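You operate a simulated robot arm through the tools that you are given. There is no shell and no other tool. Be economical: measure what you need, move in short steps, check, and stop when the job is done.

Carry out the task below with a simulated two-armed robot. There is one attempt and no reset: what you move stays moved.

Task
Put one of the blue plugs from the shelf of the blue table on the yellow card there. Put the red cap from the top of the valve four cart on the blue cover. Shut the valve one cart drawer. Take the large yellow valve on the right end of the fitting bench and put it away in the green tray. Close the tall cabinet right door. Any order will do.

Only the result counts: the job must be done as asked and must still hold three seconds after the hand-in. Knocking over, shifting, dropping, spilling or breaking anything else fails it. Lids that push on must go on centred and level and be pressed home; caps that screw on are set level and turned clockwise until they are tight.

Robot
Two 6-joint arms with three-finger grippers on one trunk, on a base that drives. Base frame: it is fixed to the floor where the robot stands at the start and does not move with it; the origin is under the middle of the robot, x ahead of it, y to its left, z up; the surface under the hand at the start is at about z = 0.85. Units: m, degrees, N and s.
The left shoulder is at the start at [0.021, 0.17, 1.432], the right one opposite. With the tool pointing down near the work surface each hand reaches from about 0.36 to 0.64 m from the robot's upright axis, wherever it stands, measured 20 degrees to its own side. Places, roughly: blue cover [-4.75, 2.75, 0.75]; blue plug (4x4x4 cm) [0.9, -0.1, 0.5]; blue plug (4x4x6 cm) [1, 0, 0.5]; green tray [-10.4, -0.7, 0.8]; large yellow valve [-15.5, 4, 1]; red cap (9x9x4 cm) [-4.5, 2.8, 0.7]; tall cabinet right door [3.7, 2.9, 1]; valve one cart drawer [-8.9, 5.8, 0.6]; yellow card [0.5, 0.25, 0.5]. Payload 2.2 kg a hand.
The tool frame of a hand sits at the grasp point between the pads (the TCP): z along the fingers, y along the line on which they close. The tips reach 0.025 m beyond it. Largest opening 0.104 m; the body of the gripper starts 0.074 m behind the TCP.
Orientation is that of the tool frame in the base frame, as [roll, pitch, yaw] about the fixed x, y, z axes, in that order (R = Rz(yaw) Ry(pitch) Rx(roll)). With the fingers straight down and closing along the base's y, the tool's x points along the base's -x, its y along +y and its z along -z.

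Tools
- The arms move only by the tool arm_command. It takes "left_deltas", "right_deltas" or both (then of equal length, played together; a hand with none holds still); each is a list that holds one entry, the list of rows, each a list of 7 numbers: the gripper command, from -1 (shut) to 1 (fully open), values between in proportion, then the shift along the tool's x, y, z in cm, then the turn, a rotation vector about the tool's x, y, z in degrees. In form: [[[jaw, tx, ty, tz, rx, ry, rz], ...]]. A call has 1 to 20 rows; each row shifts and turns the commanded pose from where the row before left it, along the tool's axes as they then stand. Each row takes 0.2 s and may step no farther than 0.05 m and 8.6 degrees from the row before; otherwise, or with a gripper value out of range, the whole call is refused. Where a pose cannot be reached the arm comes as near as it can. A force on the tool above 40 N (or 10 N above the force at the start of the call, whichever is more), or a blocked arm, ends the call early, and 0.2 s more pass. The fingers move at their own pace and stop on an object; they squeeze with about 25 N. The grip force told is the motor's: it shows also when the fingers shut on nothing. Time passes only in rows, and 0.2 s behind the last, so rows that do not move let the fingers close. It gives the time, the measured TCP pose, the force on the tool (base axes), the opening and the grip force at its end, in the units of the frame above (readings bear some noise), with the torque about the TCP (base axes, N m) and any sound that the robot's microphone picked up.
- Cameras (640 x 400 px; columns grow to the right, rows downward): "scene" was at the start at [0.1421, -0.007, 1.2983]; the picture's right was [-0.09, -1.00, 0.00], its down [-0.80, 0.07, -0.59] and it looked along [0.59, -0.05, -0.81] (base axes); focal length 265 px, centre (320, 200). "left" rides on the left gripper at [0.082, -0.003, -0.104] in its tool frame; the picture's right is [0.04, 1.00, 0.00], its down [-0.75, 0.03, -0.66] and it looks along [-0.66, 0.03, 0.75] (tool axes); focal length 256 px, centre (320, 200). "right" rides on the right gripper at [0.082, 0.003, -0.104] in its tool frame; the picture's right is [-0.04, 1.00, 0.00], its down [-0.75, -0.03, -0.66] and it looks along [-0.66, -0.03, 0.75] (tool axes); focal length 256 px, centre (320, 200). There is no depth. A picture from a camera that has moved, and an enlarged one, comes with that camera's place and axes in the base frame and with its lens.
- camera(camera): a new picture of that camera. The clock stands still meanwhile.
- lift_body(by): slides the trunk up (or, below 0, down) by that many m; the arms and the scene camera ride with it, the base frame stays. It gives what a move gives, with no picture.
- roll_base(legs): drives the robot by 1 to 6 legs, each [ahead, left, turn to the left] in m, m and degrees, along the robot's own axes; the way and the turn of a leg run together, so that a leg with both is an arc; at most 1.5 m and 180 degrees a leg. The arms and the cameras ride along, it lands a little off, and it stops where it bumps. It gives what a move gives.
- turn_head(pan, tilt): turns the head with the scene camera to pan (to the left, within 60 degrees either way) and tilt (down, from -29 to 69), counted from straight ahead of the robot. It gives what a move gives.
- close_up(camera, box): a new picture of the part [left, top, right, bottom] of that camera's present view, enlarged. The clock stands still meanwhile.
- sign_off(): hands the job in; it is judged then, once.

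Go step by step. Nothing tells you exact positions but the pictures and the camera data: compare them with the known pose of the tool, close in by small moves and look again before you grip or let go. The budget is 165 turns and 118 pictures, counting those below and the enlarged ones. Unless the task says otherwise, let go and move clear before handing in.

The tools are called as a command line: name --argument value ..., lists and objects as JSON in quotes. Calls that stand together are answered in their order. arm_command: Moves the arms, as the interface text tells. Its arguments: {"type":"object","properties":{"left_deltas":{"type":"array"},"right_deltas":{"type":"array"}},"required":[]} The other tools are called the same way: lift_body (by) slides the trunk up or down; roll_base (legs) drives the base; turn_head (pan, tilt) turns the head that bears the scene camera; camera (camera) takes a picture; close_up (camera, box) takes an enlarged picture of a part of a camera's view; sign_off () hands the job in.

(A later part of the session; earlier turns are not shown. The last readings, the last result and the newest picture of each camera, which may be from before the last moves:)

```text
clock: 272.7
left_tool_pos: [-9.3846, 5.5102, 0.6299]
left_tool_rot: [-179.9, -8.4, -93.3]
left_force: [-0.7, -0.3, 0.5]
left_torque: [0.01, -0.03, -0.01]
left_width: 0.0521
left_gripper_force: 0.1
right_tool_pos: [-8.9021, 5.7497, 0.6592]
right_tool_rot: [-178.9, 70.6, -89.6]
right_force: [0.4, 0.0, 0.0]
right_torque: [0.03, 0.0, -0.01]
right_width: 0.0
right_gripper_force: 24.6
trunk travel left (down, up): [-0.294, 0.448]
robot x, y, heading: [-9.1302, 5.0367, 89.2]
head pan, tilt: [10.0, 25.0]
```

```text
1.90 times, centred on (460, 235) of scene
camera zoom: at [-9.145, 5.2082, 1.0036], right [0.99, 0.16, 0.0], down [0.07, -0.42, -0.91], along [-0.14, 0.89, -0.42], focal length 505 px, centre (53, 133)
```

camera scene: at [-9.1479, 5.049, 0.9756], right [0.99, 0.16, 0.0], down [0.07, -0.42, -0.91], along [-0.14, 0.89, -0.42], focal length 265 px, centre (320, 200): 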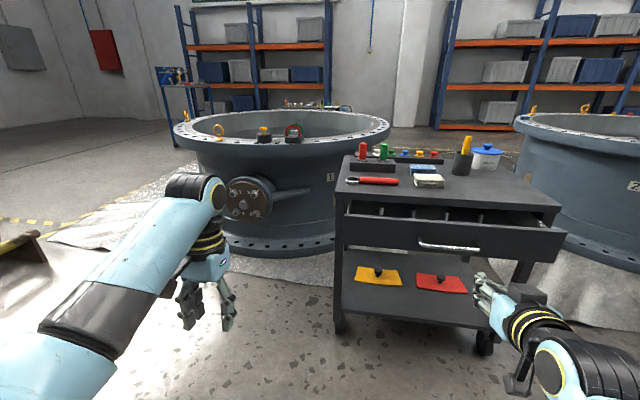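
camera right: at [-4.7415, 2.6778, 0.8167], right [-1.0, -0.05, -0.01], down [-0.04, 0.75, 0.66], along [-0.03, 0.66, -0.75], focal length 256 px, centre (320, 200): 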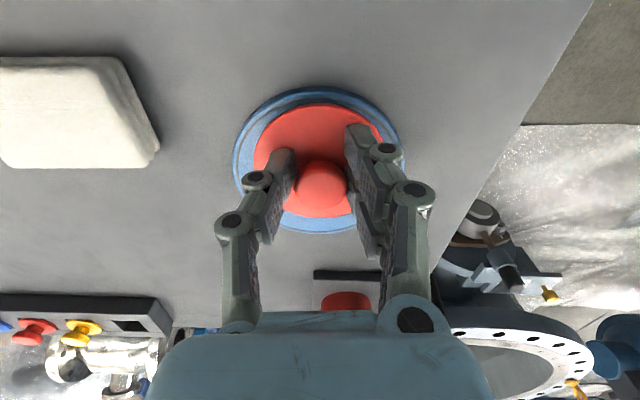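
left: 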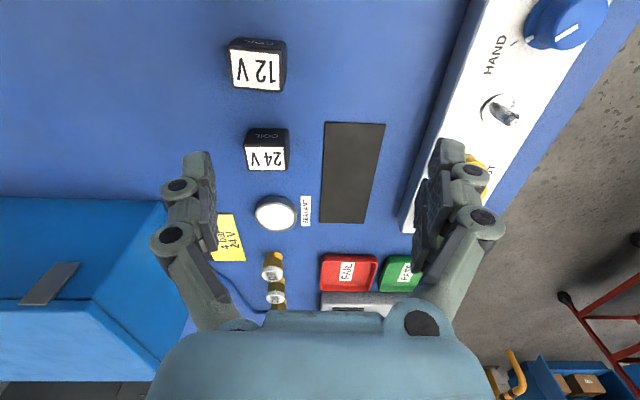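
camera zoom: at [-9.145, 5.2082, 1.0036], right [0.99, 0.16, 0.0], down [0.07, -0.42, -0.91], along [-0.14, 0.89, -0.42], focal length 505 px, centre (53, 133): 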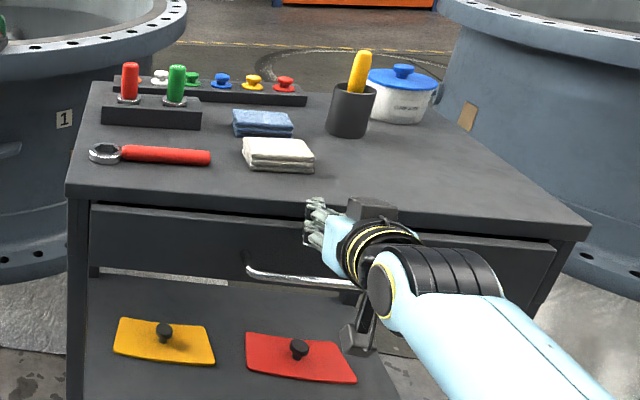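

Almost closed. I'll push further until it stops hard.

arm_command --right_deltas '[[[-1, -0.33, 0, 0.94, 0, 0, 0], [-1, -0.33, 0, 0.94, 0, 0, 0], [-1, -0.33, 0, 0.94, 0, 0, 0], [-1, -0.33, 0, 0.94, 0, 0, 0], [-1, -0.33, 0, 0.94, 0, 0, 0]]]'

close_up --camera "scene" --box '[320, 130, 600, 340]'

```text
clock: 273.3
left_tool_pos: [-9.384, 5.508, 0.632]
left_tool_rot: [-179.7, -8.0, -93.5]
left_force: [-0.2, -0.2, 0.1]
left_torque: [0.01, 0.02, -0.02]
left_width: 0.052
left_gripper_force: 0.1
right_tool_pos: [-8.9021, 5.7587, 0.6602]
right_tool_rot: [-179.2, 70.5, -90.0]
right_force: [-2.8, -32.8, 16.6]
right_torque: [0.44, 0.04, 0.18]
right_width: 0.0002
right_gripper_force: 27.8
trunk travel left (down, up): [-0.294, 0.448]
robot x, y, heading: [-9.1317, 5.0362, 89.0]
head pan, tilt: [10.0, 25.0]
stopped in row 2 (right hand): the force on the tool passed its limit at 58 N (the readings are from after the stop); the commanded pose is now the measured one
```

```text
1.90 times, centred on (460, 235) of scene
camera zoom: at [-9.1454, 5.2028, 1.0046], right [0.99, 0.15, 0.0], down [0.07, -0.41, -0.91], along [-0.14, 0.9, -0.42], focal length 505 px, centre (53, 133)
```

zoom: 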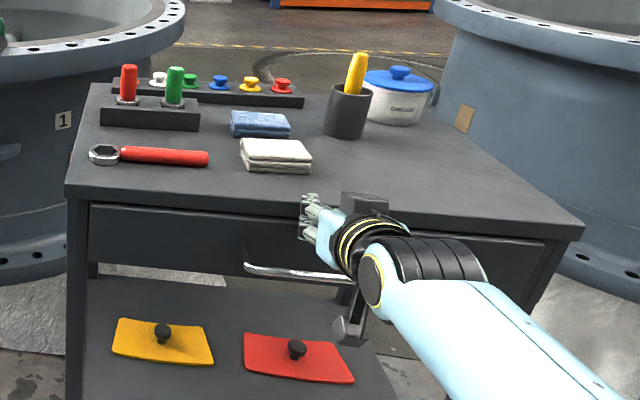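

There was a hard stop. I'll pull the hand back and check that the drawer is flush, and that it wasn't the table rim I hit.

arm_command --right_deltas '[[[-1, 0.8, 0, -2.5, 0, 0, 0], [-1, 0.8, 0, -2.5, 0, 0, 0], [-1, 0.8, 0, -2.5, 0, 0, 0], [-1, 0.8, 0, -2.5, 0, 0, 0], [-1, 0.8, 0, -2.5, 0, 0, 0]]]'

close_up --camera "right" --box '[120, 60, 520, 310]'

close_up --camera "scene" --box '[320, 130, 600, 340]'

```text
clock: 274.5
left_tool_pos: [-9.3838, 5.5097, 0.6294]
left_tool_rot: [-179.8, -8.3, -93.3]
left_force: [-0.7, 0.0, -0.2]
left_torque: [-0.02, 0.0, 0.01]
left_width: 0.0519
left_gripper_force: 0.0
right_tool_pos: [-8.9039, 5.6328, 0.6595]
right_tool_rot: [-179.2, 70.3, -90.0]
right_force: [0.4, 0.3, 0.0]
right_torque: [0.0, 0.0, -0.04]
right_width: 0.0001
right_gripper_force: 28.3
trunk travel left (down, up): [-0.294, 0.448]
robot x, y, heading: [-9.1295, 5.0361, 89.0]
head pan, tilt: [10.0, 25.0]
```

```text
1.60 times, centred on (320, 185) of right
camera zoom: at [-8.9069, 5.5052, 0.6181], right [-1.0, 0.02, 0.03], down [0.02, -0.36, 0.93], along [0.03, 0.93, 0.36], focal length 410 px, centre (320, 224)
```

zoom: 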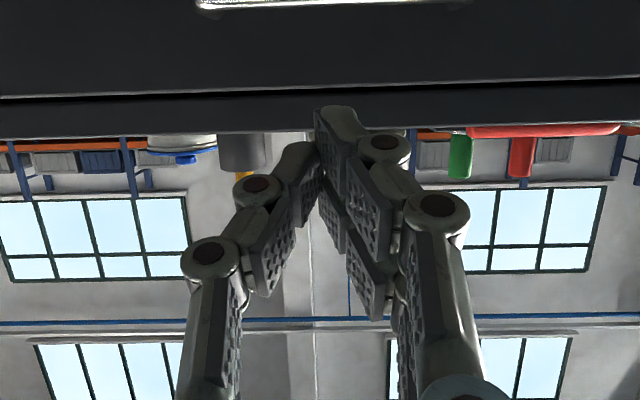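

```text
1.90 times, centred on (460, 235) of scene
camera zoom: at [-9.1448, 5.2069, 1.0037], right [0.99, 0.16, 0.0], down [0.07, -0.42, -0.91], along [-0.14, 0.9, -0.42], focal length 505 px, centre (53, 133)
```

zoom: 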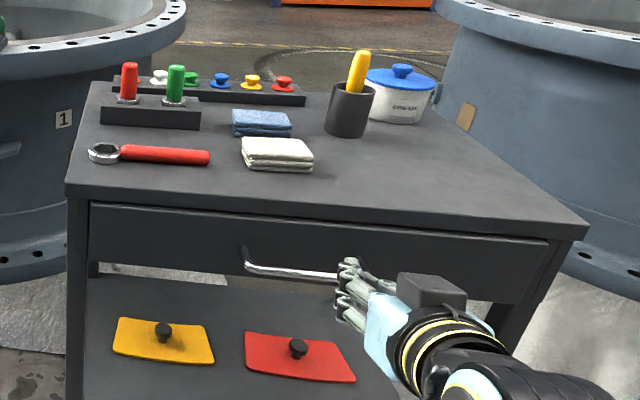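

The tips had reached the table rim, not just the drawer. I'll lower 3.7 cm, so that I press only on the drawer face, and push again gently.

lift_body --by -0.036

arm_command --right_deltas '[[[-1, -0.6, 0, 1.8, 0, 0, 0], [-1, -0.6, 0, 1.8, 0, 0, 0], [-1, -0.6, 0, 1.8, 0, 0, 0], [-1, -0.6, 0, 1.8, 0, 0, 0], [-1, -0.6, 0, 1.8, 0, 0, 0], [-1, -0.2, 0, 0.6, 0, 0, 0], [-1, -0.2, 0, 0.6, 0, 0, 0], [-1, -0.2, 0, 0.6, 0, 0, 0], [-1, -0.2, 0, 0.6, 0, 0, 0], [-1, -0.2, 0, 0.6, 0, 0, 0], [-1, -0.2, 0, 0.6, 0, 0, 0], [-1, -0.2, 0, 0.6, 0, 0, 0], [-1, -0.2, 0, 0.6, 0, 0, 0], [-1, -0.2, 0, 0.6, 0, 0, 0]]]'

close_up --camera "scene" --box '[320, 130, 600, 340]'

```text
clock: 275.3
left_tool_pos: [-9.3848, 5.5096, 0.5951]
left_tool_rot: [-179.8, -8.2, -93.4]
left_force: [-0.3, 0.3, -0.7]
left_torque: [0.01, -0.01, 0.0]
left_width: 0.0519
left_gripper_force: 0.0
right_tool_pos: [-8.9031, 5.6315, 0.6247]
right_tool_rot: [-179.0, 70.3, -89.8]
right_force: [-0.8, -0.1, 0.4]
right_torque: [-0.01, -0.02, 0.01]
right_width: 0.0
right_gripper_force: 28.0
trunk travel left (down, up): [-0.258, 0.484]
robot x, y, heading: [-9.133, 5.0341, 89.1]
head pan, tilt: [10.0, 25.0]
```

```text
clock: 277.6
left_tool_pos: [-9.3833, 5.5081, 0.5968]
left_tool_rot: [-179.7, -8.1, -93.5]
left_force: [-0.4, -0.2, 1.1]
left_torque: [0.02, 0.02, 0.0]
left_width: 0.052
left_gripper_force: 0.0
right_tool_pos: [-8.902, 5.7528, 0.6215]
right_tool_rot: [-179.5, 70.1, -90.2]
right_force: [-2.1, -25.4, 13.1]
right_torque: [0.64, 0.06, 0.25]
right_width: 0.0001
right_gripper_force: 28.7
trunk travel left (down, up): [-0.258, 0.484]
robot x, y, heading: [-9.1336, 5.0387, 88.7]
head pan, tilt: [10.0, 25.0]
stopped in row 11 (right hand): the force on the tool passed its limit at 50 N (the readings are from after the stop); the commanded pose is now the measured one
```

```text
1.90 times, centred on (460, 235) of scene
camera zoom: at [-9.145, 5.2055, 0.967], right [0.99, 0.15, 0.0], down [0.07, -0.42, -0.91], along [-0.14, 0.9, -0.42], focal length 505 px, centre (53, 133)
```

zoom: 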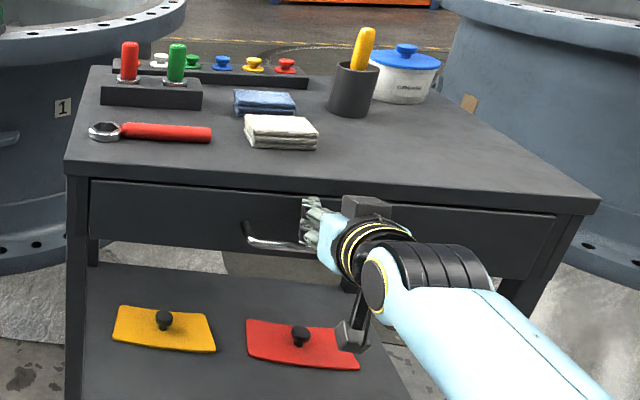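

It stopped at 50 N on the drawer face alone, so the drawer is shut. I'll withdraw, back off and look left for the way to the fitting bench.

arm_command --right_deltas '[[[-1, 0.8, 0, -2.5, 0, 0, 0], [-1, 0.8, 0, -2.5, 0, 0, 0], [-1, 0.8, 0, -2.5, 0, 0, 0], [-1, 0.8, 0, -2.5, 0, 0, 0], [-1, 0.8, 0, -2.5, 0, 0, 0]]]'

roll_base --legs '[[-0.4, 0, 0], [0, 0, 60]]'

lift_body --by 0.35

turn_head --pan 20 --tilt 12

camera --camera "scene"

```text
clock: 278.8
left_tool_pos: [-9.3837, 5.5098, 0.5942]
left_tool_rot: [-179.8, -8.3, -93.5]
left_force: [0.7, -0.5, 0.4]
left_torque: [-0.03, 0.01, -0.02]
left_width: 0.052
left_gripper_force: 0.0
right_tool_pos: [-8.9045, 5.6246, 0.6235]
right_tool_rot: [-179.4, 69.9, -90.0]
right_force: [0.4, -1.5, 0.0]
right_torque: [-0.01, -0.01, 0.02]
right_width: 0.0
right_gripper_force: 28.7
trunk travel left (down, up): [-0.258, 0.484]
robot x, y, heading: [-9.1319, 5.0344, 89.2]
head pan, tilt: [10.0, 25.0]
```

```text
clock: 283.9
left_tool_pos: [-9.6751, 4.6571, 0.5949]
left_tool_rot: [-179.7, -8.3, -33.0]
left_force: [0.5, 0.6, 0.9]
left_torque: [-0.04, 0.02, 0.0]
left_width: 0.0519
left_gripper_force: 0.0
right_tool_pos: [-9.5382, 5.1297, 0.6222]
right_tool_rot: [-179.4, 69.9, -29.6]
right_force: [-0.9, 0.2, 0.4]
right_torque: [0.02, 0.03, -0.01]
right_width: 0.0
right_gripper_force: 28.2
trunk travel left (down, up): [-0.258, 0.484]
robot x, y, heading: [-9.1359, 4.6438, 149.3]
head pan, tilt: [10.0, 25.0]
```

```text
clock: 287.3
left_tool_pos: [-9.675, 4.6564, 0.9431]
left_tool_rot: [-179.9, -8.4, -33.0]
left_force: [0.3, 0.0, 1.0]
left_torque: [0.01, 0.03, 0.01]
left_width: 0.0519
left_gripper_force: 0.1
right_tool_pos: [-9.5376, 5.1304, 0.9732]
right_tool_rot: [-179.3, 69.9, -29.7]
right_force: [-0.2, -0.8, 0.4]
right_torque: [0.01, -0.02, 0.02]
right_width: 0.0001
right_gripper_force: 28.7
trunk travel left (down, up): [-0.608, 0.134]
robot x, y, heading: [-9.1387, 4.64, 149.3]
head pan, tilt: [10.0, 25.0]
```

```text
clock: 288.0
left_tool_pos: [-9.6752, 4.6567, 0.9434]
left_tool_rot: [-179.9, -8.3, -33.0]
left_force: [0.5, 0.9, 0.2]
left_torque: [0.02, -0.01, 0.02]
left_width: 0.0517
left_gripper_force: 0.1
right_tool_pos: [-9.5375, 5.1309, 0.9738]
right_tool_rot: [-179.3, 69.9, -29.7]
right_force: [-0.4, -0.8, -0.5]
right_torque: [0.0, -0.01, -0.01]
right_width: 0.0001
right_gripper_force: 28.6
trunk travel left (down, up): [-0.608, 0.134]
robot x, y, heading: [-9.1395, 4.6392, 149.2]
head pan, tilt: [20.0, 12.0]
```

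```text
31 pictures are left
camera scene: at [-9.2913, 4.6963, 1.3458], right [0.19, 0.98, 0.0], down [0.21, -0.04, -0.98], along [-0.96, 0.18, -0.21], focal length 265 px, centre (320, 200)
```

scene: 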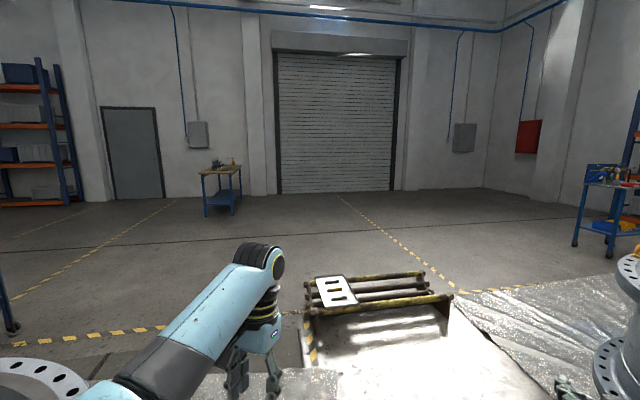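

The fitting bench is the blue table near the door, at about (-15.5, 3.7). I'll tuck the right arm, pass between the stand and the valve at y≈4.45, and go closer.

arm_command --right_deltas '[[[0, 0, 0, 0, 0, 8, 0], [0, 0, 0, 0, 0, 8, 0], [0, 0, 0, 0, 0, 8, 0], [0, 0, 0, 0, 0, 8, 0], [0, 0, 0, 0, 0, 8, 0], [0, 0, 0, 0, 0, 8, 0], [0, 0, 0, 0, 0, 8, 0], [0, 0, 0, 0, 0, 8, 0], [0, 0, 0, 0, 0, 6, 0], [0, 3, 0, 0, 0, 0, 0], [0, 3, 0, 0, 0, 0, 0], [0, 3, 0, 0, 0, 0, 0]]]'

roll_base --legs '[[0, 0, 30.8], [0, 0.19, 0], [1.5, 0, 0], [1.5, 0, 0], [1.5, 0, 0], [0.4, 0, 0]]'

turn_head --pan 10 --tilt 20

camera --camera "scene"

```text
clock: 290.6
left_tool_pos: [-9.6736, 4.6569, 0.9437]
left_tool_rot: [-179.8, -8.2, -33.0]
left_force: [0.6, -0.8, -0.2]
left_torque: [0.04, 0.0, -0.01]
left_width: 0.0518
left_gripper_force: 0.2
right_tool_pos: [-9.4593, 5.0848, 0.9757]
right_tool_rot: [-179.9, -0.2, -30.3]
right_force: [0.2, -0.1, -1.2]
right_torque: [0.02, 0.03, -0.03]
right_width: 0.0521
right_gripper_force: 0.0
trunk travel left (down, up): [-0.608, 0.134]
robot x, y, heading: [-9.1362, 4.6434, 149.5]
head pan, tilt: [20.0, 12.0]
```

```text
clock: 295.9
left_tool_pos: [-9.8439, 4.2063, 0.9435]
left_tool_rot: [-179.3, -8.2, 4.4]
left_force: [-0.4, -1.5, 0.3]
left_torque: [0.08, -0.04, 0.03]
left_width: 0.0523
left_gripper_force: 0.1
right_tool_pos: [-9.9321, 4.6756, 0.9723]
right_tool_rot: [-179.3, -0.4, 7.2]
right_force: [-1.0, -1.1, 0.1]
right_torque: [0.14, -0.06, -0.03]
right_width: 0.0519
right_gripper_force: 0.3
trunk travel left (down, up): [-0.608, 0.134]
robot x, y, heading: [-9.4049, 4.5284, -173.2]
head pan, tilt: [20.0, 12.0]
stopped in leg 3: the robot was blocked; the commanded pose is now the measured one
```

```text
clock: 296.6
left_tool_pos: [-9.8411, 4.2152, 0.947]
left_tool_rot: [-179.5, -7.9, 4.4]
left_force: [0.1, 0.5, -0.3]
left_torque: [-0.03, 0.0, -0.01]
left_width: 0.0521
left_gripper_force: 0.1
right_tool_pos: [-9.9281, 4.6859, 0.9745]
right_tool_rot: [-179.7, -0.2, 7.2]
right_force: [0.6, 0.0, -1.1]
right_torque: [-0.01, 0.01, 0.02]
right_width: 0.052
right_gripper_force: 0.0
trunk travel left (down, up): [-0.608, 0.134]
robot x, y, heading: [-9.4043, 4.5302, -173.1]
head pan, tilt: [10.0, 20.0]
```

```text
30 pictures are left
camera scene: at [-9.5649, 4.493, 1.333], right [-0.29, 0.96, 0.0], down [0.33, 0.1, -0.94], along [-0.9, -0.27, -0.34], focal length 265 px, centre (320, 200)
```

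scene: 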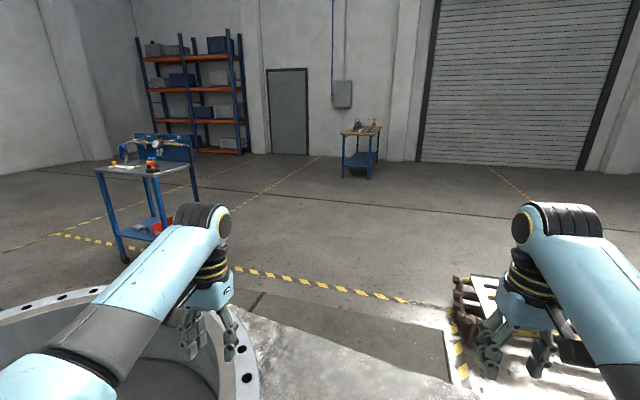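

A valve flange blocked the gap, so I'll go around by the aisle instead: back out, down the channel, then along y≈1.1. I'll glance at the green tray on the way.

roll_base --legs '[[-1.0, 0, 0], [0, 0, 83], [1.5, 0, 0], [1.5, 0, 0], [0.55, 0, 0], [0, 0, -90]]'

turn_head --pan 45 --tilt 15

camera --camera "scene"

```text
clock: 326.1
left_tool_pos: [-8.8244, 0.7764, 0.9454]
left_tool_rot: [-179.6, -8.1, 0.1]
left_force: [0.2, -0.2, 0.1]
left_torque: [0.0, -0.02, -0.01]
left_width: 0.0517
left_gripper_force: 0.2
right_tool_pos: [-8.8756, 1.2512, 0.974]
right_tool_rot: [-179.6, -0.2, 2.9]
right_force: [-0.3, -0.3, -0.6]
right_torque: [0.03, -0.01, 0.01]
right_width: 0.0523
right_gripper_force: 0.1
trunk travel left (down, up): [-0.608, 0.134]
robot x, y, heading: [-8.3652, 1.0575, -177.8]
head pan, tilt: [10.0, 20.0]
```

```text
clock: 327.1
left_tool_pos: [-8.8256, 0.7749, 0.9465]
left_tool_rot: [-179.6, -8.0, 0.0]
left_force: [-0.5, 0.5, -0.1]
left_torque: [0.01, -0.02, -0.01]
left_width: 0.052
left_gripper_force: 0.0
right_tool_pos: [-8.8754, 1.251, 0.9737]
right_tool_rot: [-179.8, -0.2, 2.9]
right_force: [-0.3, -0.5, 0.5]
right_torque: [0.0, 0.0, 0.0]
right_width: 0.0518
right_gripper_force: 0.0
trunk travel left (down, up): [-0.608, 0.134]
robot x, y, heading: [-8.3657, 1.0549, -177.5]
head pan, tilt: [45.0, 15.0]
```

```text
29 pictures are left
camera scene: at [-8.5001, 0.9824, 1.341], right [-0.74, 0.68, 0.0], down [0.18, 0.19, -0.97], along [-0.65, -0.71, -0.26], focal length 265 px, centre (320, 200)
```

scene: 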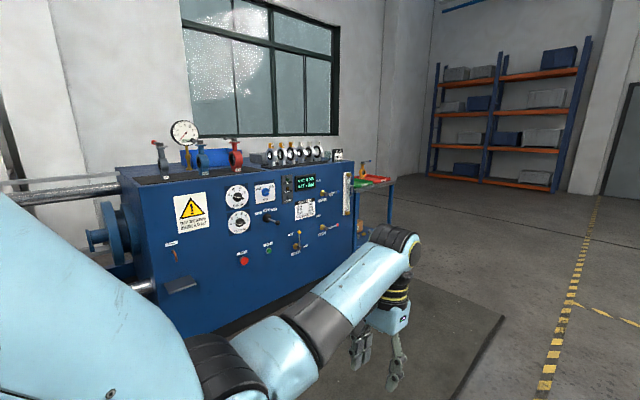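

The green tray stands beyond the blue test rig, near (-10.6, -0.7). I'll continue along the aisle to x≈-13.2 and look at the fitting bench.

roll_base --legs '[[0, 0, -2.5], [1.5, 0, 0], [1.5, 0, 0], [1.5, 0, 0], [0.4, 0, 0], [0, 0, -45]]'

turn_head --pan 0 --tilt 18

camera --camera "scene"

```text
clock: 353.3
left_tool_pos: [-13.813, 1.2555, 0.9452]
left_tool_rot: [-179.6, -8.0, -48.3]
left_force: [-0.1, -0.2, 0.1]
left_torque: [0.01, -0.03, 0.01]
left_width: 0.0519
left_gripper_force: 0.0
right_tool_pos: [-13.492, 1.6097, 0.9739]
right_tool_rot: [-179.7, -0.2, -45.4]
right_force: [0.6, -0.9, 0.7]
right_torque: [0.01, 0.03, 0.02]
right_width: 0.0519
right_gripper_force: 0.1
trunk travel left (down, up): [-0.608, 0.134]
robot x, y, heading: [-13.2968, 1.0997, 134.2]
head pan, tilt: [45.0, 15.0]
```

```text
clock: 354.5
left_tool_pos: [-13.814, 1.2533, 0.9465]
left_tool_rot: [-179.6, -7.9, -48.2]
left_force: [-0.4, 0.9, -0.2]
left_torque: [0.01, -0.01, -0.05]
left_width: 0.0521
left_gripper_force: 0.1
right_tool_pos: [-13.4931, 1.6096, 0.9746]
right_tool_rot: [-179.6, -0.2, -45.3]
right_force: [0.6, 0.2, -0.7]
right_torque: [0.0, 0.01, -0.03]
right_width: 0.052
right_gripper_force: 0.0
trunk travel left (down, up): [-0.608, 0.134]
robot x, y, heading: [-13.2985, 1.0993, 134.5]
head pan, tilt: [0.0, 18.0]
```

```text
28 pictures are left
camera scene: at [-13.414, 1.2159, 1.3361], right [0.72, 0.7, 0.0], down [0.22, -0.22, -0.95], along [-0.66, 0.68, -0.31], focal length 265 px, centre (320, 200)
```

scene: 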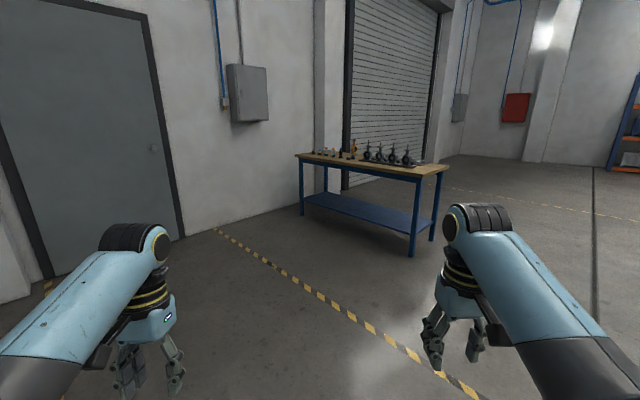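

The bench's long side faces me. I'll zoom in on its top to find the large yellow valve.

close_up --camera "scene" --box '[290, 125, 460, 190]'

```text
3.76 times, centred on (375, 158) of scene
camera zoom: at [-13.414, 1.2159, 1.3361], right [0.72, 0.7, 0.0], down [0.22, -0.22, -0.95], along [-0.66, 0.68, -0.31], focal length 998 px, centre (113, 360)
```

zoom: 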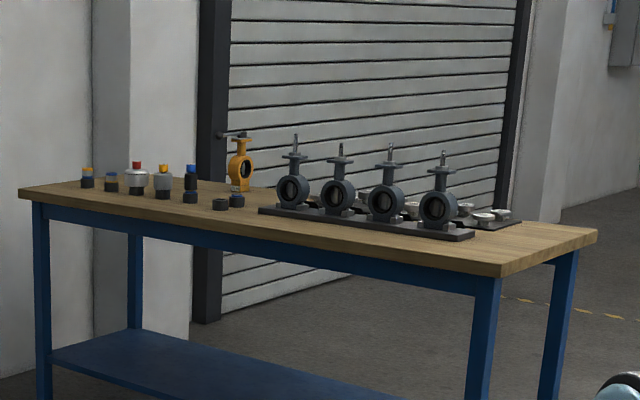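

The yellow valve stands near the bench's far (north) edge, at about (-15.6, 4.1) with the top at z≈0.80. I'll go around the east end and approach from the north side.

roll_base --legs '[[0, 0, -44.5], [1.5, 0, 0], [1.5, 0, 0], [1.05, 0, 0], [0, 0, 90], [1.5, 0, 0]]'

roll_base --legs '[[0.4, 0, 0], [0, 0, 90]]'

turn_head --pan -10 --tilt 35

camera --camera "scene"

```text
clock: 387.0
left_tool_pos: [-15.4175, 4.8001, 0.9451]
left_tool_rot: [-179.6, -8.0, 1.1]
left_force: [0.5, -0.8, -0.3]
left_torque: [-0.02, 0.0, 0.0]
left_width: 0.0518
left_gripper_force: 0.1
right_tool_pos: [-15.4798, 5.2752, 0.9733]
right_tool_rot: [-179.5, -0.2, 4.0]
right_force: [0.2, -0.3, 0.9]
right_torque: [0.01, -0.03, 0.0]
right_width: 0.0521
right_gripper_force: 0.1
trunk travel left (down, up): [-0.608, 0.134]
robot x, y, heading: [-14.9634, 5.0885, -176.5]
head pan, tilt: [0.0, 18.0]
```

```text
clock: 393.3
left_tool_pos: [-15.0906, 4.6032, 0.9464]
left_tool_rot: [-179.5, -8.0, 90.2]
left_force: [0.5, 0.4, 0.4]
left_torque: [0.0, 0.05, -0.01]
left_width: 0.0521
left_gripper_force: 0.1
right_tool_pos: [-15.5673, 4.5498, 0.9728]
right_tool_rot: [-179.6, -0.3, 93.0]
right_force: [-0.5, 0.5, -0.4]
right_torque: [-0.01, -0.01, -0.02]
right_width: 0.052
right_gripper_force: 0.1
trunk travel left (down, up): [-0.608, 0.134]
robot x, y, heading: [-15.3737, 5.0615, -87.5]
head pan, tilt: [0.0, 18.0]
```

```text
clock: 394.1
left_tool_pos: [-15.0915, 4.6026, 0.9464]
left_tool_rot: [-179.6, -8.1, 90.2]
left_force: [-0.4, -0.7, 0.0]
left_torque: [-0.01, 0.0, -0.05]
left_width: 0.0519
left_gripper_force: 0.0
right_tool_pos: [-15.5672, 4.5503, 0.9739]
right_tool_rot: [-179.6, -0.2, 92.9]
right_force: [-0.7, -0.1, 0.4]
right_torque: [0.01, 0.01, 0.01]
right_width: 0.052
right_gripper_force: 0.0
trunk travel left (down, up): [-0.608, 0.134]
robot x, y, heading: [-15.3751, 5.0633, -87.4]
head pan, tilt: [-10.0, 35.0]
```

```text
26 pictures are left
camera scene: at [-15.3823, 4.9027, 1.309], right [-0.99, 0.13, 0.0], down [0.07, 0.57, -0.82], along [-0.11, -0.81, -0.57], focal length 265 px, centre (320, 200)
```

scene: 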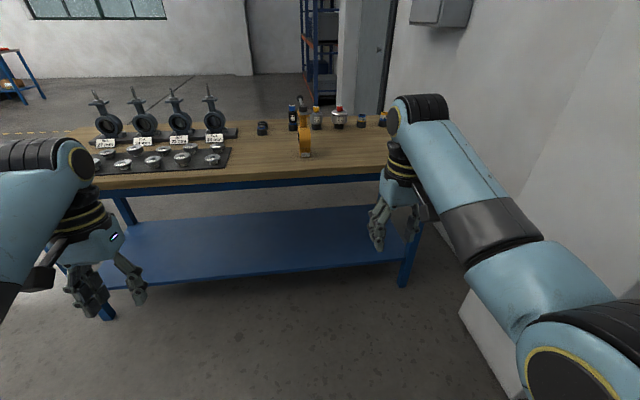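

The yellow valve is at about (-15.46, 3.85). I'll zoom in to choose a grip.

close_up --camera "scene" --box '[265, 85, 345, 165]'

```text
5.00 times, centred on (305, 125) of scene
camera zoom: at [-15.3823, 4.9027, 1.309], right [-0.99, 0.13, 0.0], down [0.07, 0.57, -0.82], along [-0.11, -0.81, -0.57], focal length 1325 px, centre (395, 575)
```

zoom: 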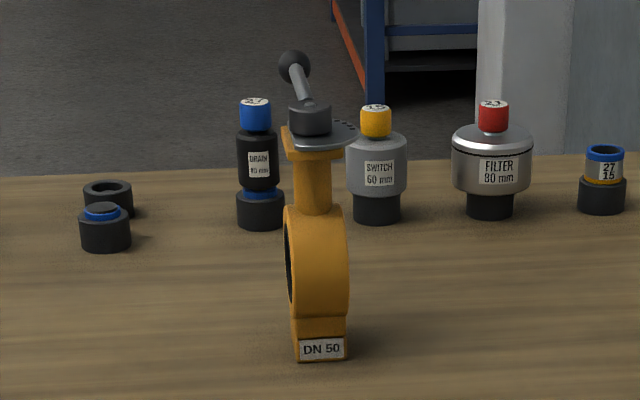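

I'll grip the neck, between ring and top plate (z≈0.96), with the right hand nearly horizontal and the fingers on its two x-sides. First I set the arm in free space.

arm_command --right_deltas '[[[1, 0, 0, 0, 0, -8.4, 0], [1, 0, 0, 0, 0, -8.4, 0], [1, 0, 0, 0, 0, -8.4, 0], [1, 0, 0, 0, 0, -8.4, 0], [1, 0, 0, 0, 0, -8.4, 0], [1, 0, 0, 0, 0, -8.4, 0], [1, 0, 0, 0, 0, -8.4, 0], [1, 0, 0, 0, 0, -8.4, 0], [1, 0, 0, 0, 0, -8.0, 0], [1, -0.8, 0, 3.9, 0, 0, 0], [1, -0.8, 0, 3.9, 0, 0, 0], [1, -0.8, 0, 3.9, 0, 0, 0], [1, -0.8, 0, 3.9, 0, 0, 0], [1, -0.8, 0, 3.9, 0, 0, 0]]]'

roll_base --legs '[[0.1, 0.12, -2.5]]'

camera --camera "right"

```text
clock: 397.1
left_tool_pos: [-15.0914, 4.6011, 0.9451]
left_tool_rot: [-179.7, -7.9, 90.3]
left_force: [0.2, -0.6, -0.3]
left_torque: [0.05, 0.02, -0.01]
left_width: 0.0519
left_gripper_force: 0.0
right_tool_pos: [-15.559, 4.3488, 0.9614]
right_tool_rot: [-178.4, 74.9, 94.7]
right_force: [-0.3, -0.5, -0.3]
right_torque: [-0.03, 0.04, 0.01]
right_width: 0.1036
right_gripper_force: 0.0
trunk travel left (down, up): [-0.608, 0.134]
robot x, y, heading: [-15.3735, 5.0623, -87.7]
head pan, tilt: [-10.0, 35.0]
```

```text
clock: 398.4
left_tool_pos: [-14.9891, 4.4951, 0.9444]
left_tool_rot: [-179.5, -7.9, 87.7]
left_force: [-0.1, -0.5, -0.3]
left_torque: [0.02, 0.04, -0.02]
left_width: 0.0518
left_gripper_force: 0.0
right_tool_pos: [-15.4679, 4.2628, 0.961]
right_tool_rot: [-178.2, 74.9, 92.4]
right_force: [0.3, -0.4, -0.1]
right_torque: [0.05, 0.02, -0.03]
right_width: 0.1041
right_gripper_force: 0.1
trunk travel left (down, up): [-0.608, 0.134]
robot x, y, heading: [-15.2495, 4.9664, -90.0]
head pan, tilt: [-10.0, 35.0]
```

```text
24 pictures are left
camera right: at [-15.4639, 4.384, 0.9097], right [1.0, 0.0, 0.03], down [-0.03, 0.44, 0.9], along [-0.01, -0.9, 0.44], focal length 256 px, centre (320, 200)
```

right: 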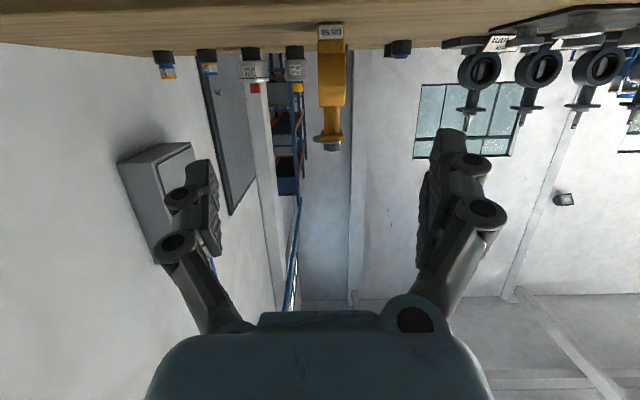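

Combining both views, the bench top is at z≈0.86, and the valve's neck is at about (-15.447, 3.95, 0.985). I'll raise 2.5 cm, drive 0.18 m closer and look again.

lift_body --by 0.025

roll_base --legs '[[0.18, 0.017, 0]]'

camera --camera "right"

close_up --camera "scene" --box '[240, 80, 440, 205]'

```text
clock: 399.2
left_tool_pos: [-14.9906, 4.4956, 0.9715]
left_tool_rot: [-179.7, -8.0, 87.7]
left_force: [-0.2, 0.7, -0.9]
left_torque: [0.01, 0.01, -0.03]
left_width: 0.0521
left_gripper_force: 0.0
right_tool_pos: [-15.4669, 4.2638, 0.9868]
right_tool_rot: [-178.5, 74.8, 92.0]
right_force: [-0.4, 0.4, 0.8]
right_torque: [-0.01, 0.01, 0.02]
right_width: 0.1037
right_gripper_force: 0.0
trunk travel left (down, up): [-0.633, 0.109]
robot x, y, heading: [-15.2515, 4.9638, -89.9]
head pan, tilt: [-10.0, 35.0]
```

```text
clock: 400.7
left_tool_pos: [-14.9726, 4.3131, 0.9705]
left_tool_rot: [-179.6, -8.1, 87.6]
left_force: [-0.4, -1.0, -0.2]
left_torque: [0.01, -0.02, 0.01]
left_width: 0.0521
left_gripper_force: 0.1
right_tool_pos: [-15.4505, 4.0807, 0.9856]
right_tool_rot: [-178.3, 74.9, 92.1]
right_force: [-0.2, 0.5, -0.5]
right_torque: [-0.05, 0.0, 0.02]
right_width: 0.1038
right_gripper_force: 0.1
trunk travel left (down, up): [-0.633, 0.109]
robot x, y, heading: [-15.2316, 4.7847, -90.0]
head pan, tilt: [-10.0, 35.0]
```

```text
23 pictures are left
camera right: at [-15.4475, 4.2021, 0.9343], right [1.0, 0.0, 0.03], down [-0.03, 0.44, 0.9], along [-0.02, -0.9, 0.44], focal length 256 px, centre (320, 200)
```

right: 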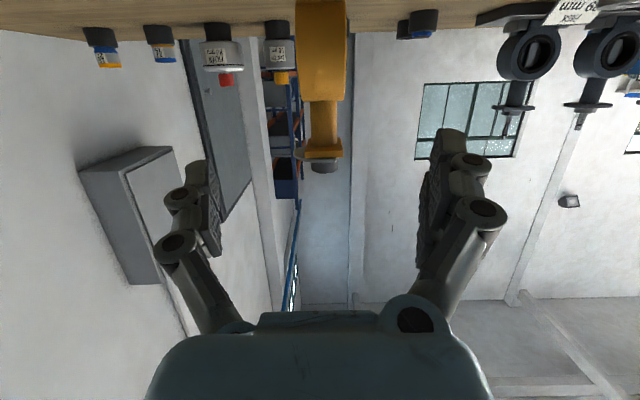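

```text
3.20 times, centred on (340, 142) of scene
camera zoom: at [-15.2496, 4.625, 1.3339], right [-0.98, 0.17, 0.0], down [0.1, 0.57, -0.82], along [-0.14, -0.81, -0.57], focal length 848 px, centre (256, 384)
```

zoom: 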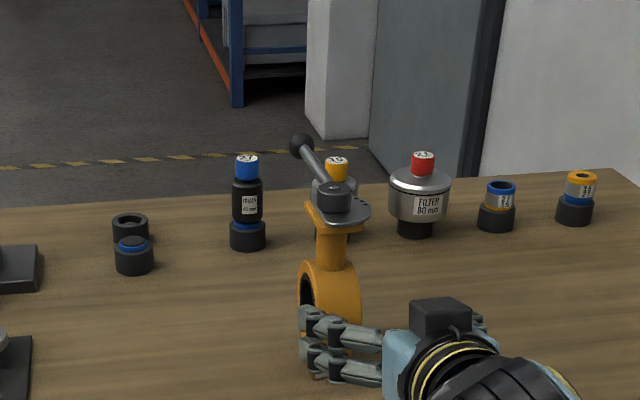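

The neck triangulates to (-15.447, 3.903, 0.98). I'll lower 0.7 cm and drive the fingers around it.

lift_body --by -0.007

roll_base --legs '[[0.165, 0.003, 0]]'

camera --camera "right"

close_up --camera "scene" --box '[240, 120, 440, 245]'

```text
clock: 401.2
left_tool_pos: [-14.9733, 4.3133, 0.9635]
left_tool_rot: [-179.6, -8.0, 87.6]
left_force: [0.2, -0.2, -0.4]
left_torque: [0.01, -0.01, -0.03]
left_width: 0.0518
left_gripper_force: 0.0
right_tool_pos: [-15.4503, 4.083, 0.9785]
right_tool_rot: [-178.5, 74.9, 92.1]
right_force: [0.6, -0.1, 0.3]
right_torque: [0.03, 0.02, -0.02]
right_width: 0.1037
right_gripper_force: 0.1
trunk travel left (down, up): [-0.626, 0.116]
robot x, y, heading: [-15.2319, 4.7815, -90.0]
head pan, tilt: [-10.0, 35.0]
```

```text
clock: 402.7
left_tool_pos: [-14.9695, 4.1502, 0.9623]
left_tool_rot: [-179.6, -8.1, 87.6]
left_force: [0.2, -0.4, 0.3]
left_torque: [0.05, -0.04, 0.02]
left_width: 0.0519
left_gripper_force: 0.1
right_tool_pos: [-15.4458, 3.9173, 0.9795]
right_tool_rot: [-178.4, 74.9, 92.2]
right_force: [0.6, -0.3, -1.0]
right_torque: [0.01, 0.0, -0.02]
right_width: 0.104
right_gripper_force: 0.1
trunk travel left (down, up): [-0.626, 0.116]
robot x, y, heading: [-15.2274, 4.6218, -89.8]
head pan, tilt: [-10.0, 35.0]
```

```text
21 pictures are left
camera right: at [-15.4439, 4.0379, 0.9271], right [1.0, 0.0, 0.03], down [-0.03, 0.44, 0.9], along [-0.01, -0.9, 0.44], focal length 256 px, centre (320, 200)
```

right: 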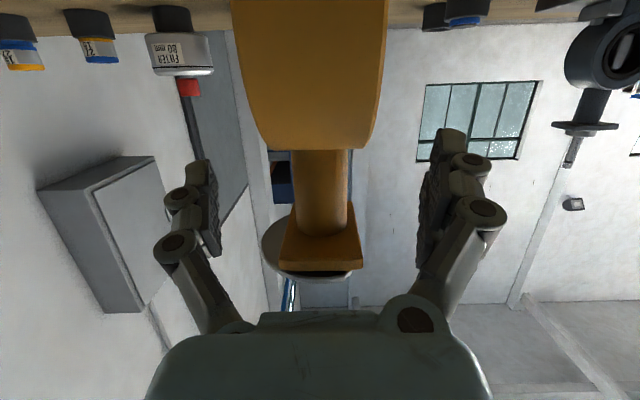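

```text
3.20 times, centred on (340, 182) of scene
camera zoom: at [-15.2464, 4.4608, 1.3268], right [-0.99, 0.17, 0.0], down [0.1, 0.57, -0.82], along [-0.14, -0.81, -0.57], focal length 848 px, centre (256, 256)
```

zoom: 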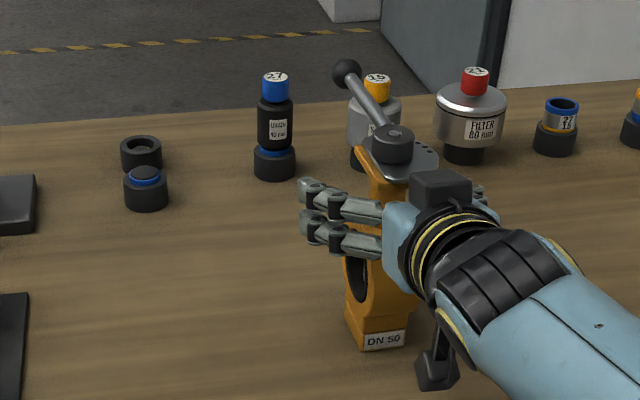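

The neck is centred between the fingers. I'll move in another 1.7 cm, slightly up, and close.

arm_command --right_deltas '[[[1, -0.5, 0, 0.75, 0, 0, 0], [1, -0.5, 0, 0.75, 0, 0, 0], [0, 0, 0, 0, 0, 0, 0], [-1, 0, 0, 0, 0, 0, 0], [-1, 0, 0, 0, 0, 0, 0], [-1, 0, 0, 0, 0, 0, 0], [-1, 0, 0, 0, 0, 0, 0], [-1, 0, 0, 0, 0, 0, 0]]]'

lift_body --by 0.06

camera --camera "scene"

```text
clock: 404.5
left_tool_pos: [-14.9691, 4.1478, 0.9629]
left_tool_rot: [-179.6, -8.0, 87.6]
left_force: [-0.5, -0.3, -1.2]
left_torque: [-0.01, -0.01, -0.06]
left_width: 0.0524
left_gripper_force: 0.0
right_tool_pos: [-15.4465, 3.902, 0.9849]
right_tool_rot: [-178.8, 74.7, 91.9]
right_force: [-0.9, -1.5, -0.6]
right_torque: [0.0, 0.09, -0.14]
right_width: 0.0196
right_gripper_force: 24.8
trunk travel left (down, up): [-0.626, 0.116]
robot x, y, heading: [-15.2243, 4.6231, -89.9]
head pan, tilt: [-10.0, 35.0]
```

```text
clock: 405.5
left_tool_pos: [-14.9695, 4.1488, 1.0237]
left_tool_rot: [-179.6, -8.1, 87.7]
left_force: [0.4, -0.3, -0.8]
left_torque: [-0.01, 0.04, -0.01]
left_width: 0.0523
left_gripper_force: 0.0
right_tool_pos: [-15.4472, 3.9005, 1.0437]
right_tool_rot: [-178.4, 74.7, 92.1]
right_force: [0.7, 0.3, -11.6]
right_torque: [-0.04, -0.05, -0.02]
right_width: 0.0184
right_gripper_force: 25.5
trunk travel left (down, up): [-0.686, 0.056]
robot x, y, heading: [-15.2273, 4.6218, -89.8]
head pan, tilt: [-10.0, 35.0]
```

```text
19 pictures are left
camera scene: at [-15.2468, 4.461, 1.3868], right [-0.99, 0.17, 0.0], down [0.1, 0.57, -0.82], along [-0.14, -0.81, -0.57], focal length 265 px, centre (320, 200)
```

scene: 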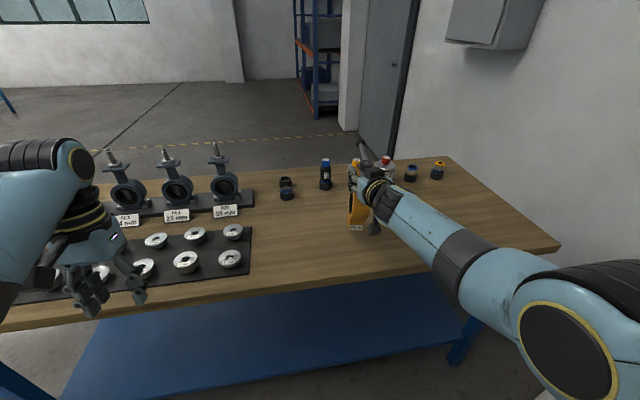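

The valve is lifted (about 11.6 N). I'll back away from the bench and start the trip to the green tray, checking the grip midway.

roll_base --legs '[[-0.63, 0, 0], [0, 0, 90], [1.5, 0, 0], [0.45, 0, 0], [0, 0, -90]]'

roll_base --legs '[[1.5, 0, 0], [1.5, 0, 0], [1.0, 0, 0], [0, 0, 90], [1.5, 0, 0], [0.4, 0, 0]]'

turn_head --pan -50 --tilt 25

camera --camera "scene"

```text
clock: 425.8
left_tool_pos: [-13.0686, 4.8212, 1.0234]
left_tool_rot: [-179.7, -8.1, 89.1]
left_force: [-0.3, -0.4, 0.1]
left_torque: [-0.02, -0.02, 0.0]
left_width: 0.052
left_gripper_force: 0.0
right_tool_pos: [-13.5398, 4.5612, 1.0433]
right_tool_rot: [-178.6, 74.8, 93.3]
right_force: [0.1, -0.4, -10.8]
right_torque: [-0.02, -0.05, -0.02]
right_width: 0.0177
right_gripper_force: 25.2
trunk travel left (down, up): [-0.686, 0.056]
robot x, y, heading: [-13.3385, 5.2863, -88.4]
head pan, tilt: [-10.0, 35.0]
```

```text
clock: 458.0
left_tool_pos: [-10.851, 1.6708, 1.0236]
left_tool_rot: [-179.6, -8.1, -179.4]
left_force: [-0.1, -0.2, 0.2]
left_torque: [-0.02, 0.04, 0.02]
left_width: 0.052
left_gripper_force: 0.1
right_tool_pos: [-10.5792, 1.2059, 1.0429]
right_tool_rot: [-178.5, 74.8, -175.2]
right_force: [0.4, 0.1, -11.4]
right_torque: [0.01, -0.08, -0.02]
right_width: 0.0171
right_gripper_force: 25.1
trunk travel left (down, up): [-0.686, 0.056]
robot x, y, heading: [-11.3095, 1.3895, 3.0]
head pan, tilt: [-10.0, 35.0]
```

```text
clock: 459.1
left_tool_pos: [-10.8505, 1.6719, 1.0229]
left_tool_rot: [-179.6, -8.0, -179.4]
left_force: [0.3, 0.1, 0.1]
left_torque: [-0.01, -0.02, -0.01]
left_width: 0.052
left_gripper_force: 0.0
right_tool_pos: [-10.5804, 1.2057, 1.0434]
right_tool_rot: [-178.5, 74.7, -175.2]
right_force: [0.2, 0.7, -11.8]
right_torque: [0.02, -0.08, 0.04]
right_width: 0.0175
right_gripper_force: 25.6
trunk travel left (down, up): [-0.686, 0.056]
robot x, y, heading: [-11.3073, 1.3844, 3.0]
head pan, tilt: [-50.0, 25.0]
```

```text
18 pictures are left
camera scene: at [-11.1755, 1.3232, 1.4027], right [-0.73, -0.68, 0.0], down [-0.29, 0.31, -0.91], along [0.62, -0.66, -0.42], focal length 265 px, centre (320, 200)
```

scene: 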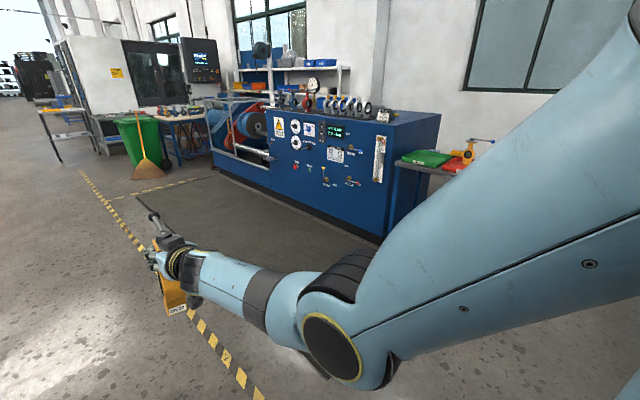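

The valve is held securely. The green tray is at about (-10.37, -0.83), on the table west of the rig. I'll turn toward it and come to a stand-off, then look.

roll_base --legs '[[0, 0, -73], [1.243, 0.492, 0]]'

turn_head --pan -20 --tilt 35

camera --camera "scene"

```text
clock: 468.8
left_tool_pos: [-10.0317, 0.0488, 1.0239]
left_tool_rot: [-179.6, -8.0, 107.7]
left_force: [0.4, -0.1, -0.2]
left_torque: [-0.06, 0.01, 0.02]
left_width: 0.0519
left_gripper_force: 0.1
right_tool_pos: [-10.3957, -0.3486, 1.0432]
right_tool_rot: [-178.5, 74.8, 112.1]
right_force: [0.5, -0.3, -12.3]
right_torque: [-0.07, -0.05, -0.01]
right_width: 0.0173
right_gripper_force: 25.2
trunk travel left (down, up): [-0.686, 0.056]
robot x, y, heading: [-10.4383, 0.4014, -69.8]
head pan, tilt: [-50.0, 25.0]
```

```text
clock: 469.8
left_tool_pos: [-10.0333, 0.0486, 1.0241]
left_tool_rot: [-179.6, -8.1, 107.7]
left_force: [0.5, -0.5, 0.1]
left_torque: [0.0, 0.02, -0.03]
left_width: 0.0519
left_gripper_force: 0.1
right_tool_pos: [-10.396, -0.3483, 1.0428]
right_tool_rot: [-178.6, 74.8, 112.0]
right_force: [0.8, 0.2, -11.5]
right_torque: [-0.08, -0.07, 0.0]
right_width: 0.0174
right_gripper_force: 24.9
trunk travel left (down, up): [-0.686, 0.056]
robot x, y, heading: [-10.4366, 0.4036, -69.8]
head pan, tilt: [-20.0, 35.0]
```

```text
17 pictures are left
camera scene: at [-10.4155, 0.2462, 1.387], right [-1.0, 0.0, 0.0], down [0.0, 0.57, -0.82], along [0.0, -0.82, -0.57], focal length 265 px, centre (320, 200)
```

scene: 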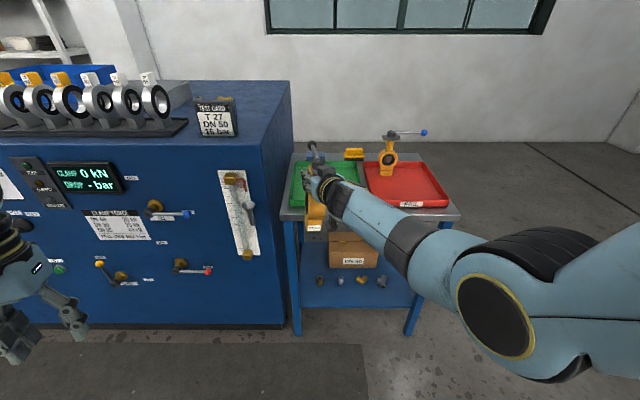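

The green tray is centred at about (-10.455, -0.71). I'll raise 4 cm and bring the valve over its centre.

lift_body --by 0.04

roll_base --legs '[[0.31, -0.177, 0]]'

camera --camera "right"

close_up --camera "scene" --box '[220, 160, 420, 320]'

```text
clock: 470.6
left_tool_pos: [-10.032, 0.0485, 1.0629]
left_tool_rot: [-179.6, -8.1, 107.6]
left_force: [-0.3, 0.1, 1.1]
left_torque: [0.02, 0.03, -0.01]
left_width: 0.0521
left_gripper_force: 0.0
right_tool_pos: [-10.3954, -0.3478, 1.0824]
right_tool_rot: [-178.6, 74.7, 111.9]
right_force: [0.6, 0.1, -11.3]
right_torque: [-0.08, -0.03, 0.01]
right_width: 0.0173
right_gripper_force: 25.3
trunk travel left (down, up): [-0.726, 0.016]
robot x, y, heading: [-10.4354, 0.4014, -69.8]
head pan, tilt: [-20.0, 35.0]
```

```text
clock: 472.9
left_tool_pos: [-10.0959, -0.3001, 1.0622]
left_tool_rot: [-179.6, -8.2, 107.4]
left_force: [-0.1, -0.6, -0.7]
left_torque: [0.02, 0.03, 0.0]
left_width: 0.0521
left_gripper_force: 0.2
right_tool_pos: [-10.4615, -0.6962, 1.0829]
right_tool_rot: [-178.6, 74.7, 111.7]
right_force: [0.3, -1.1, -11.5]
right_torque: [-0.07, -0.07, -0.01]
right_width: 0.0173
right_gripper_force: 24.6
trunk travel left (down, up): [-0.726, 0.016]
robot x, y, heading: [-10.5003, 0.0548, -70.4]
head pan, tilt: [-20.0, 35.0]
```

```text
16 pictures are left
camera right: at [-10.5001, -0.5809, 1.0319], right [0.94, 0.34, 0.03], down [-0.17, 0.4, 0.9], along [0.29, -0.85, 0.43], focal length 256 px, centre (320, 200)
```

right: 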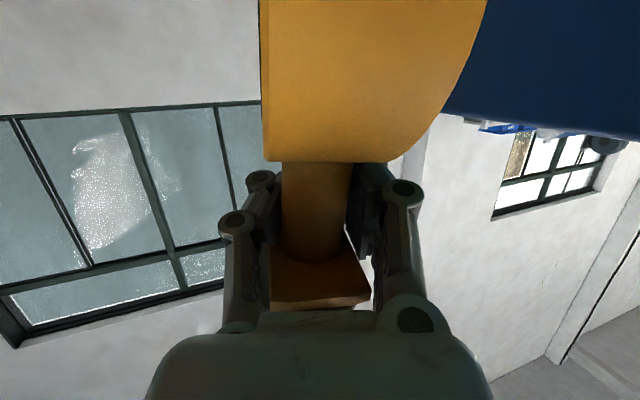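

```text
2.50 times, centred on (320, 240) of scene
camera zoom: at [-10.4787, -0.1014, 1.427], right [-1.0, 0.0, 0.0], down [0.0, 0.57, -0.82], along [0.0, -0.82, -0.57], focal length 663 px, centre (320, 100)
```

zoom: 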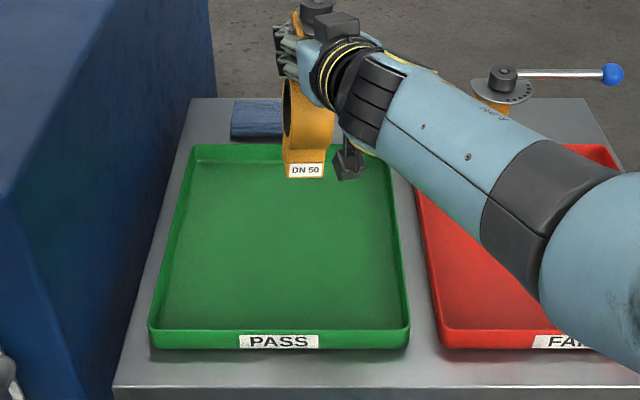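

The PASS tray spans x -10.565…-10.305 and y -0.82…-0.51. The valve hangs slightly off-centre, so I'll shift 3 cm and then lower in steps, watching the force.

roll_base --legs '[[-0.017, 0.027, 0]]'

lift_body --by -0.07

close_up --camera "scene" --box '[220, 160, 420, 320]'

```text
clock: 473.7
left_tool_pos: [-10.0775, -0.2769, 1.0632]
left_tool_rot: [-179.6, -8.0, 107.5]
left_force: [0.8, -0.4, 0.0]
left_torque: [0.0, -0.01, 0.04]
left_width: 0.0519
left_gripper_force: 0.0
right_tool_pos: [-10.4431, -0.6704, 1.0812]
right_tool_rot: [-178.6, 74.5, 111.6]
right_force: [-0.7, -0.5, -11.4]
right_torque: [-0.04, -0.06, -0.01]
right_width: 0.0174
right_gripper_force: 25.0
trunk travel left (down, up): [-0.726, 0.016]
robot x, y, heading: [-10.4823, 0.0802, -70.3]
head pan, tilt: [-20.0, 35.0]
```

```text
clock: 474.8
left_tool_pos: [-10.0768, -0.2757, 0.9934]
left_tool_rot: [-179.6, -8.0, 107.5]
left_force: [1.3, -1.0, 0.3]
left_torque: [-0.03, -0.02, 0.01]
left_width: 0.0522
left_gripper_force: 0.1
right_tool_pos: [-10.4422, -0.6697, 1.0131]
right_tool_rot: [-178.5, 74.8, 111.8]
right_force: [1.3, 0.6, -12.0]
right_torque: [-0.03, -0.08, 0.03]
right_width: 0.0174
right_gripper_force: 24.8
trunk travel left (down, up): [-0.656, 0.086]
robot x, y, heading: [-10.4789, 0.0801, -69.9]
head pan, tilt: [-20.0, 35.0]
```

```text
2.50 times, centred on (320, 240) of scene
camera zoom: at [-10.4586, -0.0754, 1.357], right [-1.0, 0.0, 0.0], down [0.0, 0.57, -0.82], along [0.0, -0.82, -0.57], focal length 663 px, centre (320, 100)
```

zoom: 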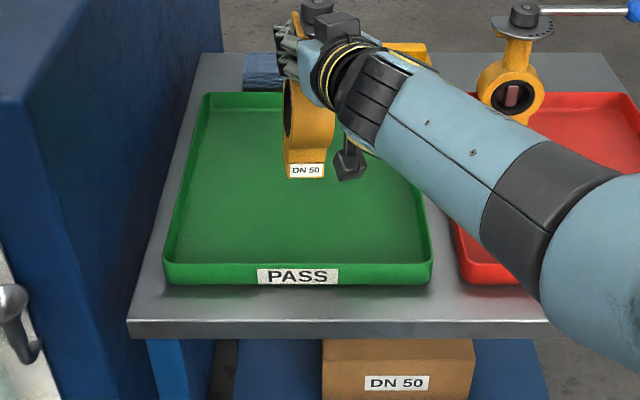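

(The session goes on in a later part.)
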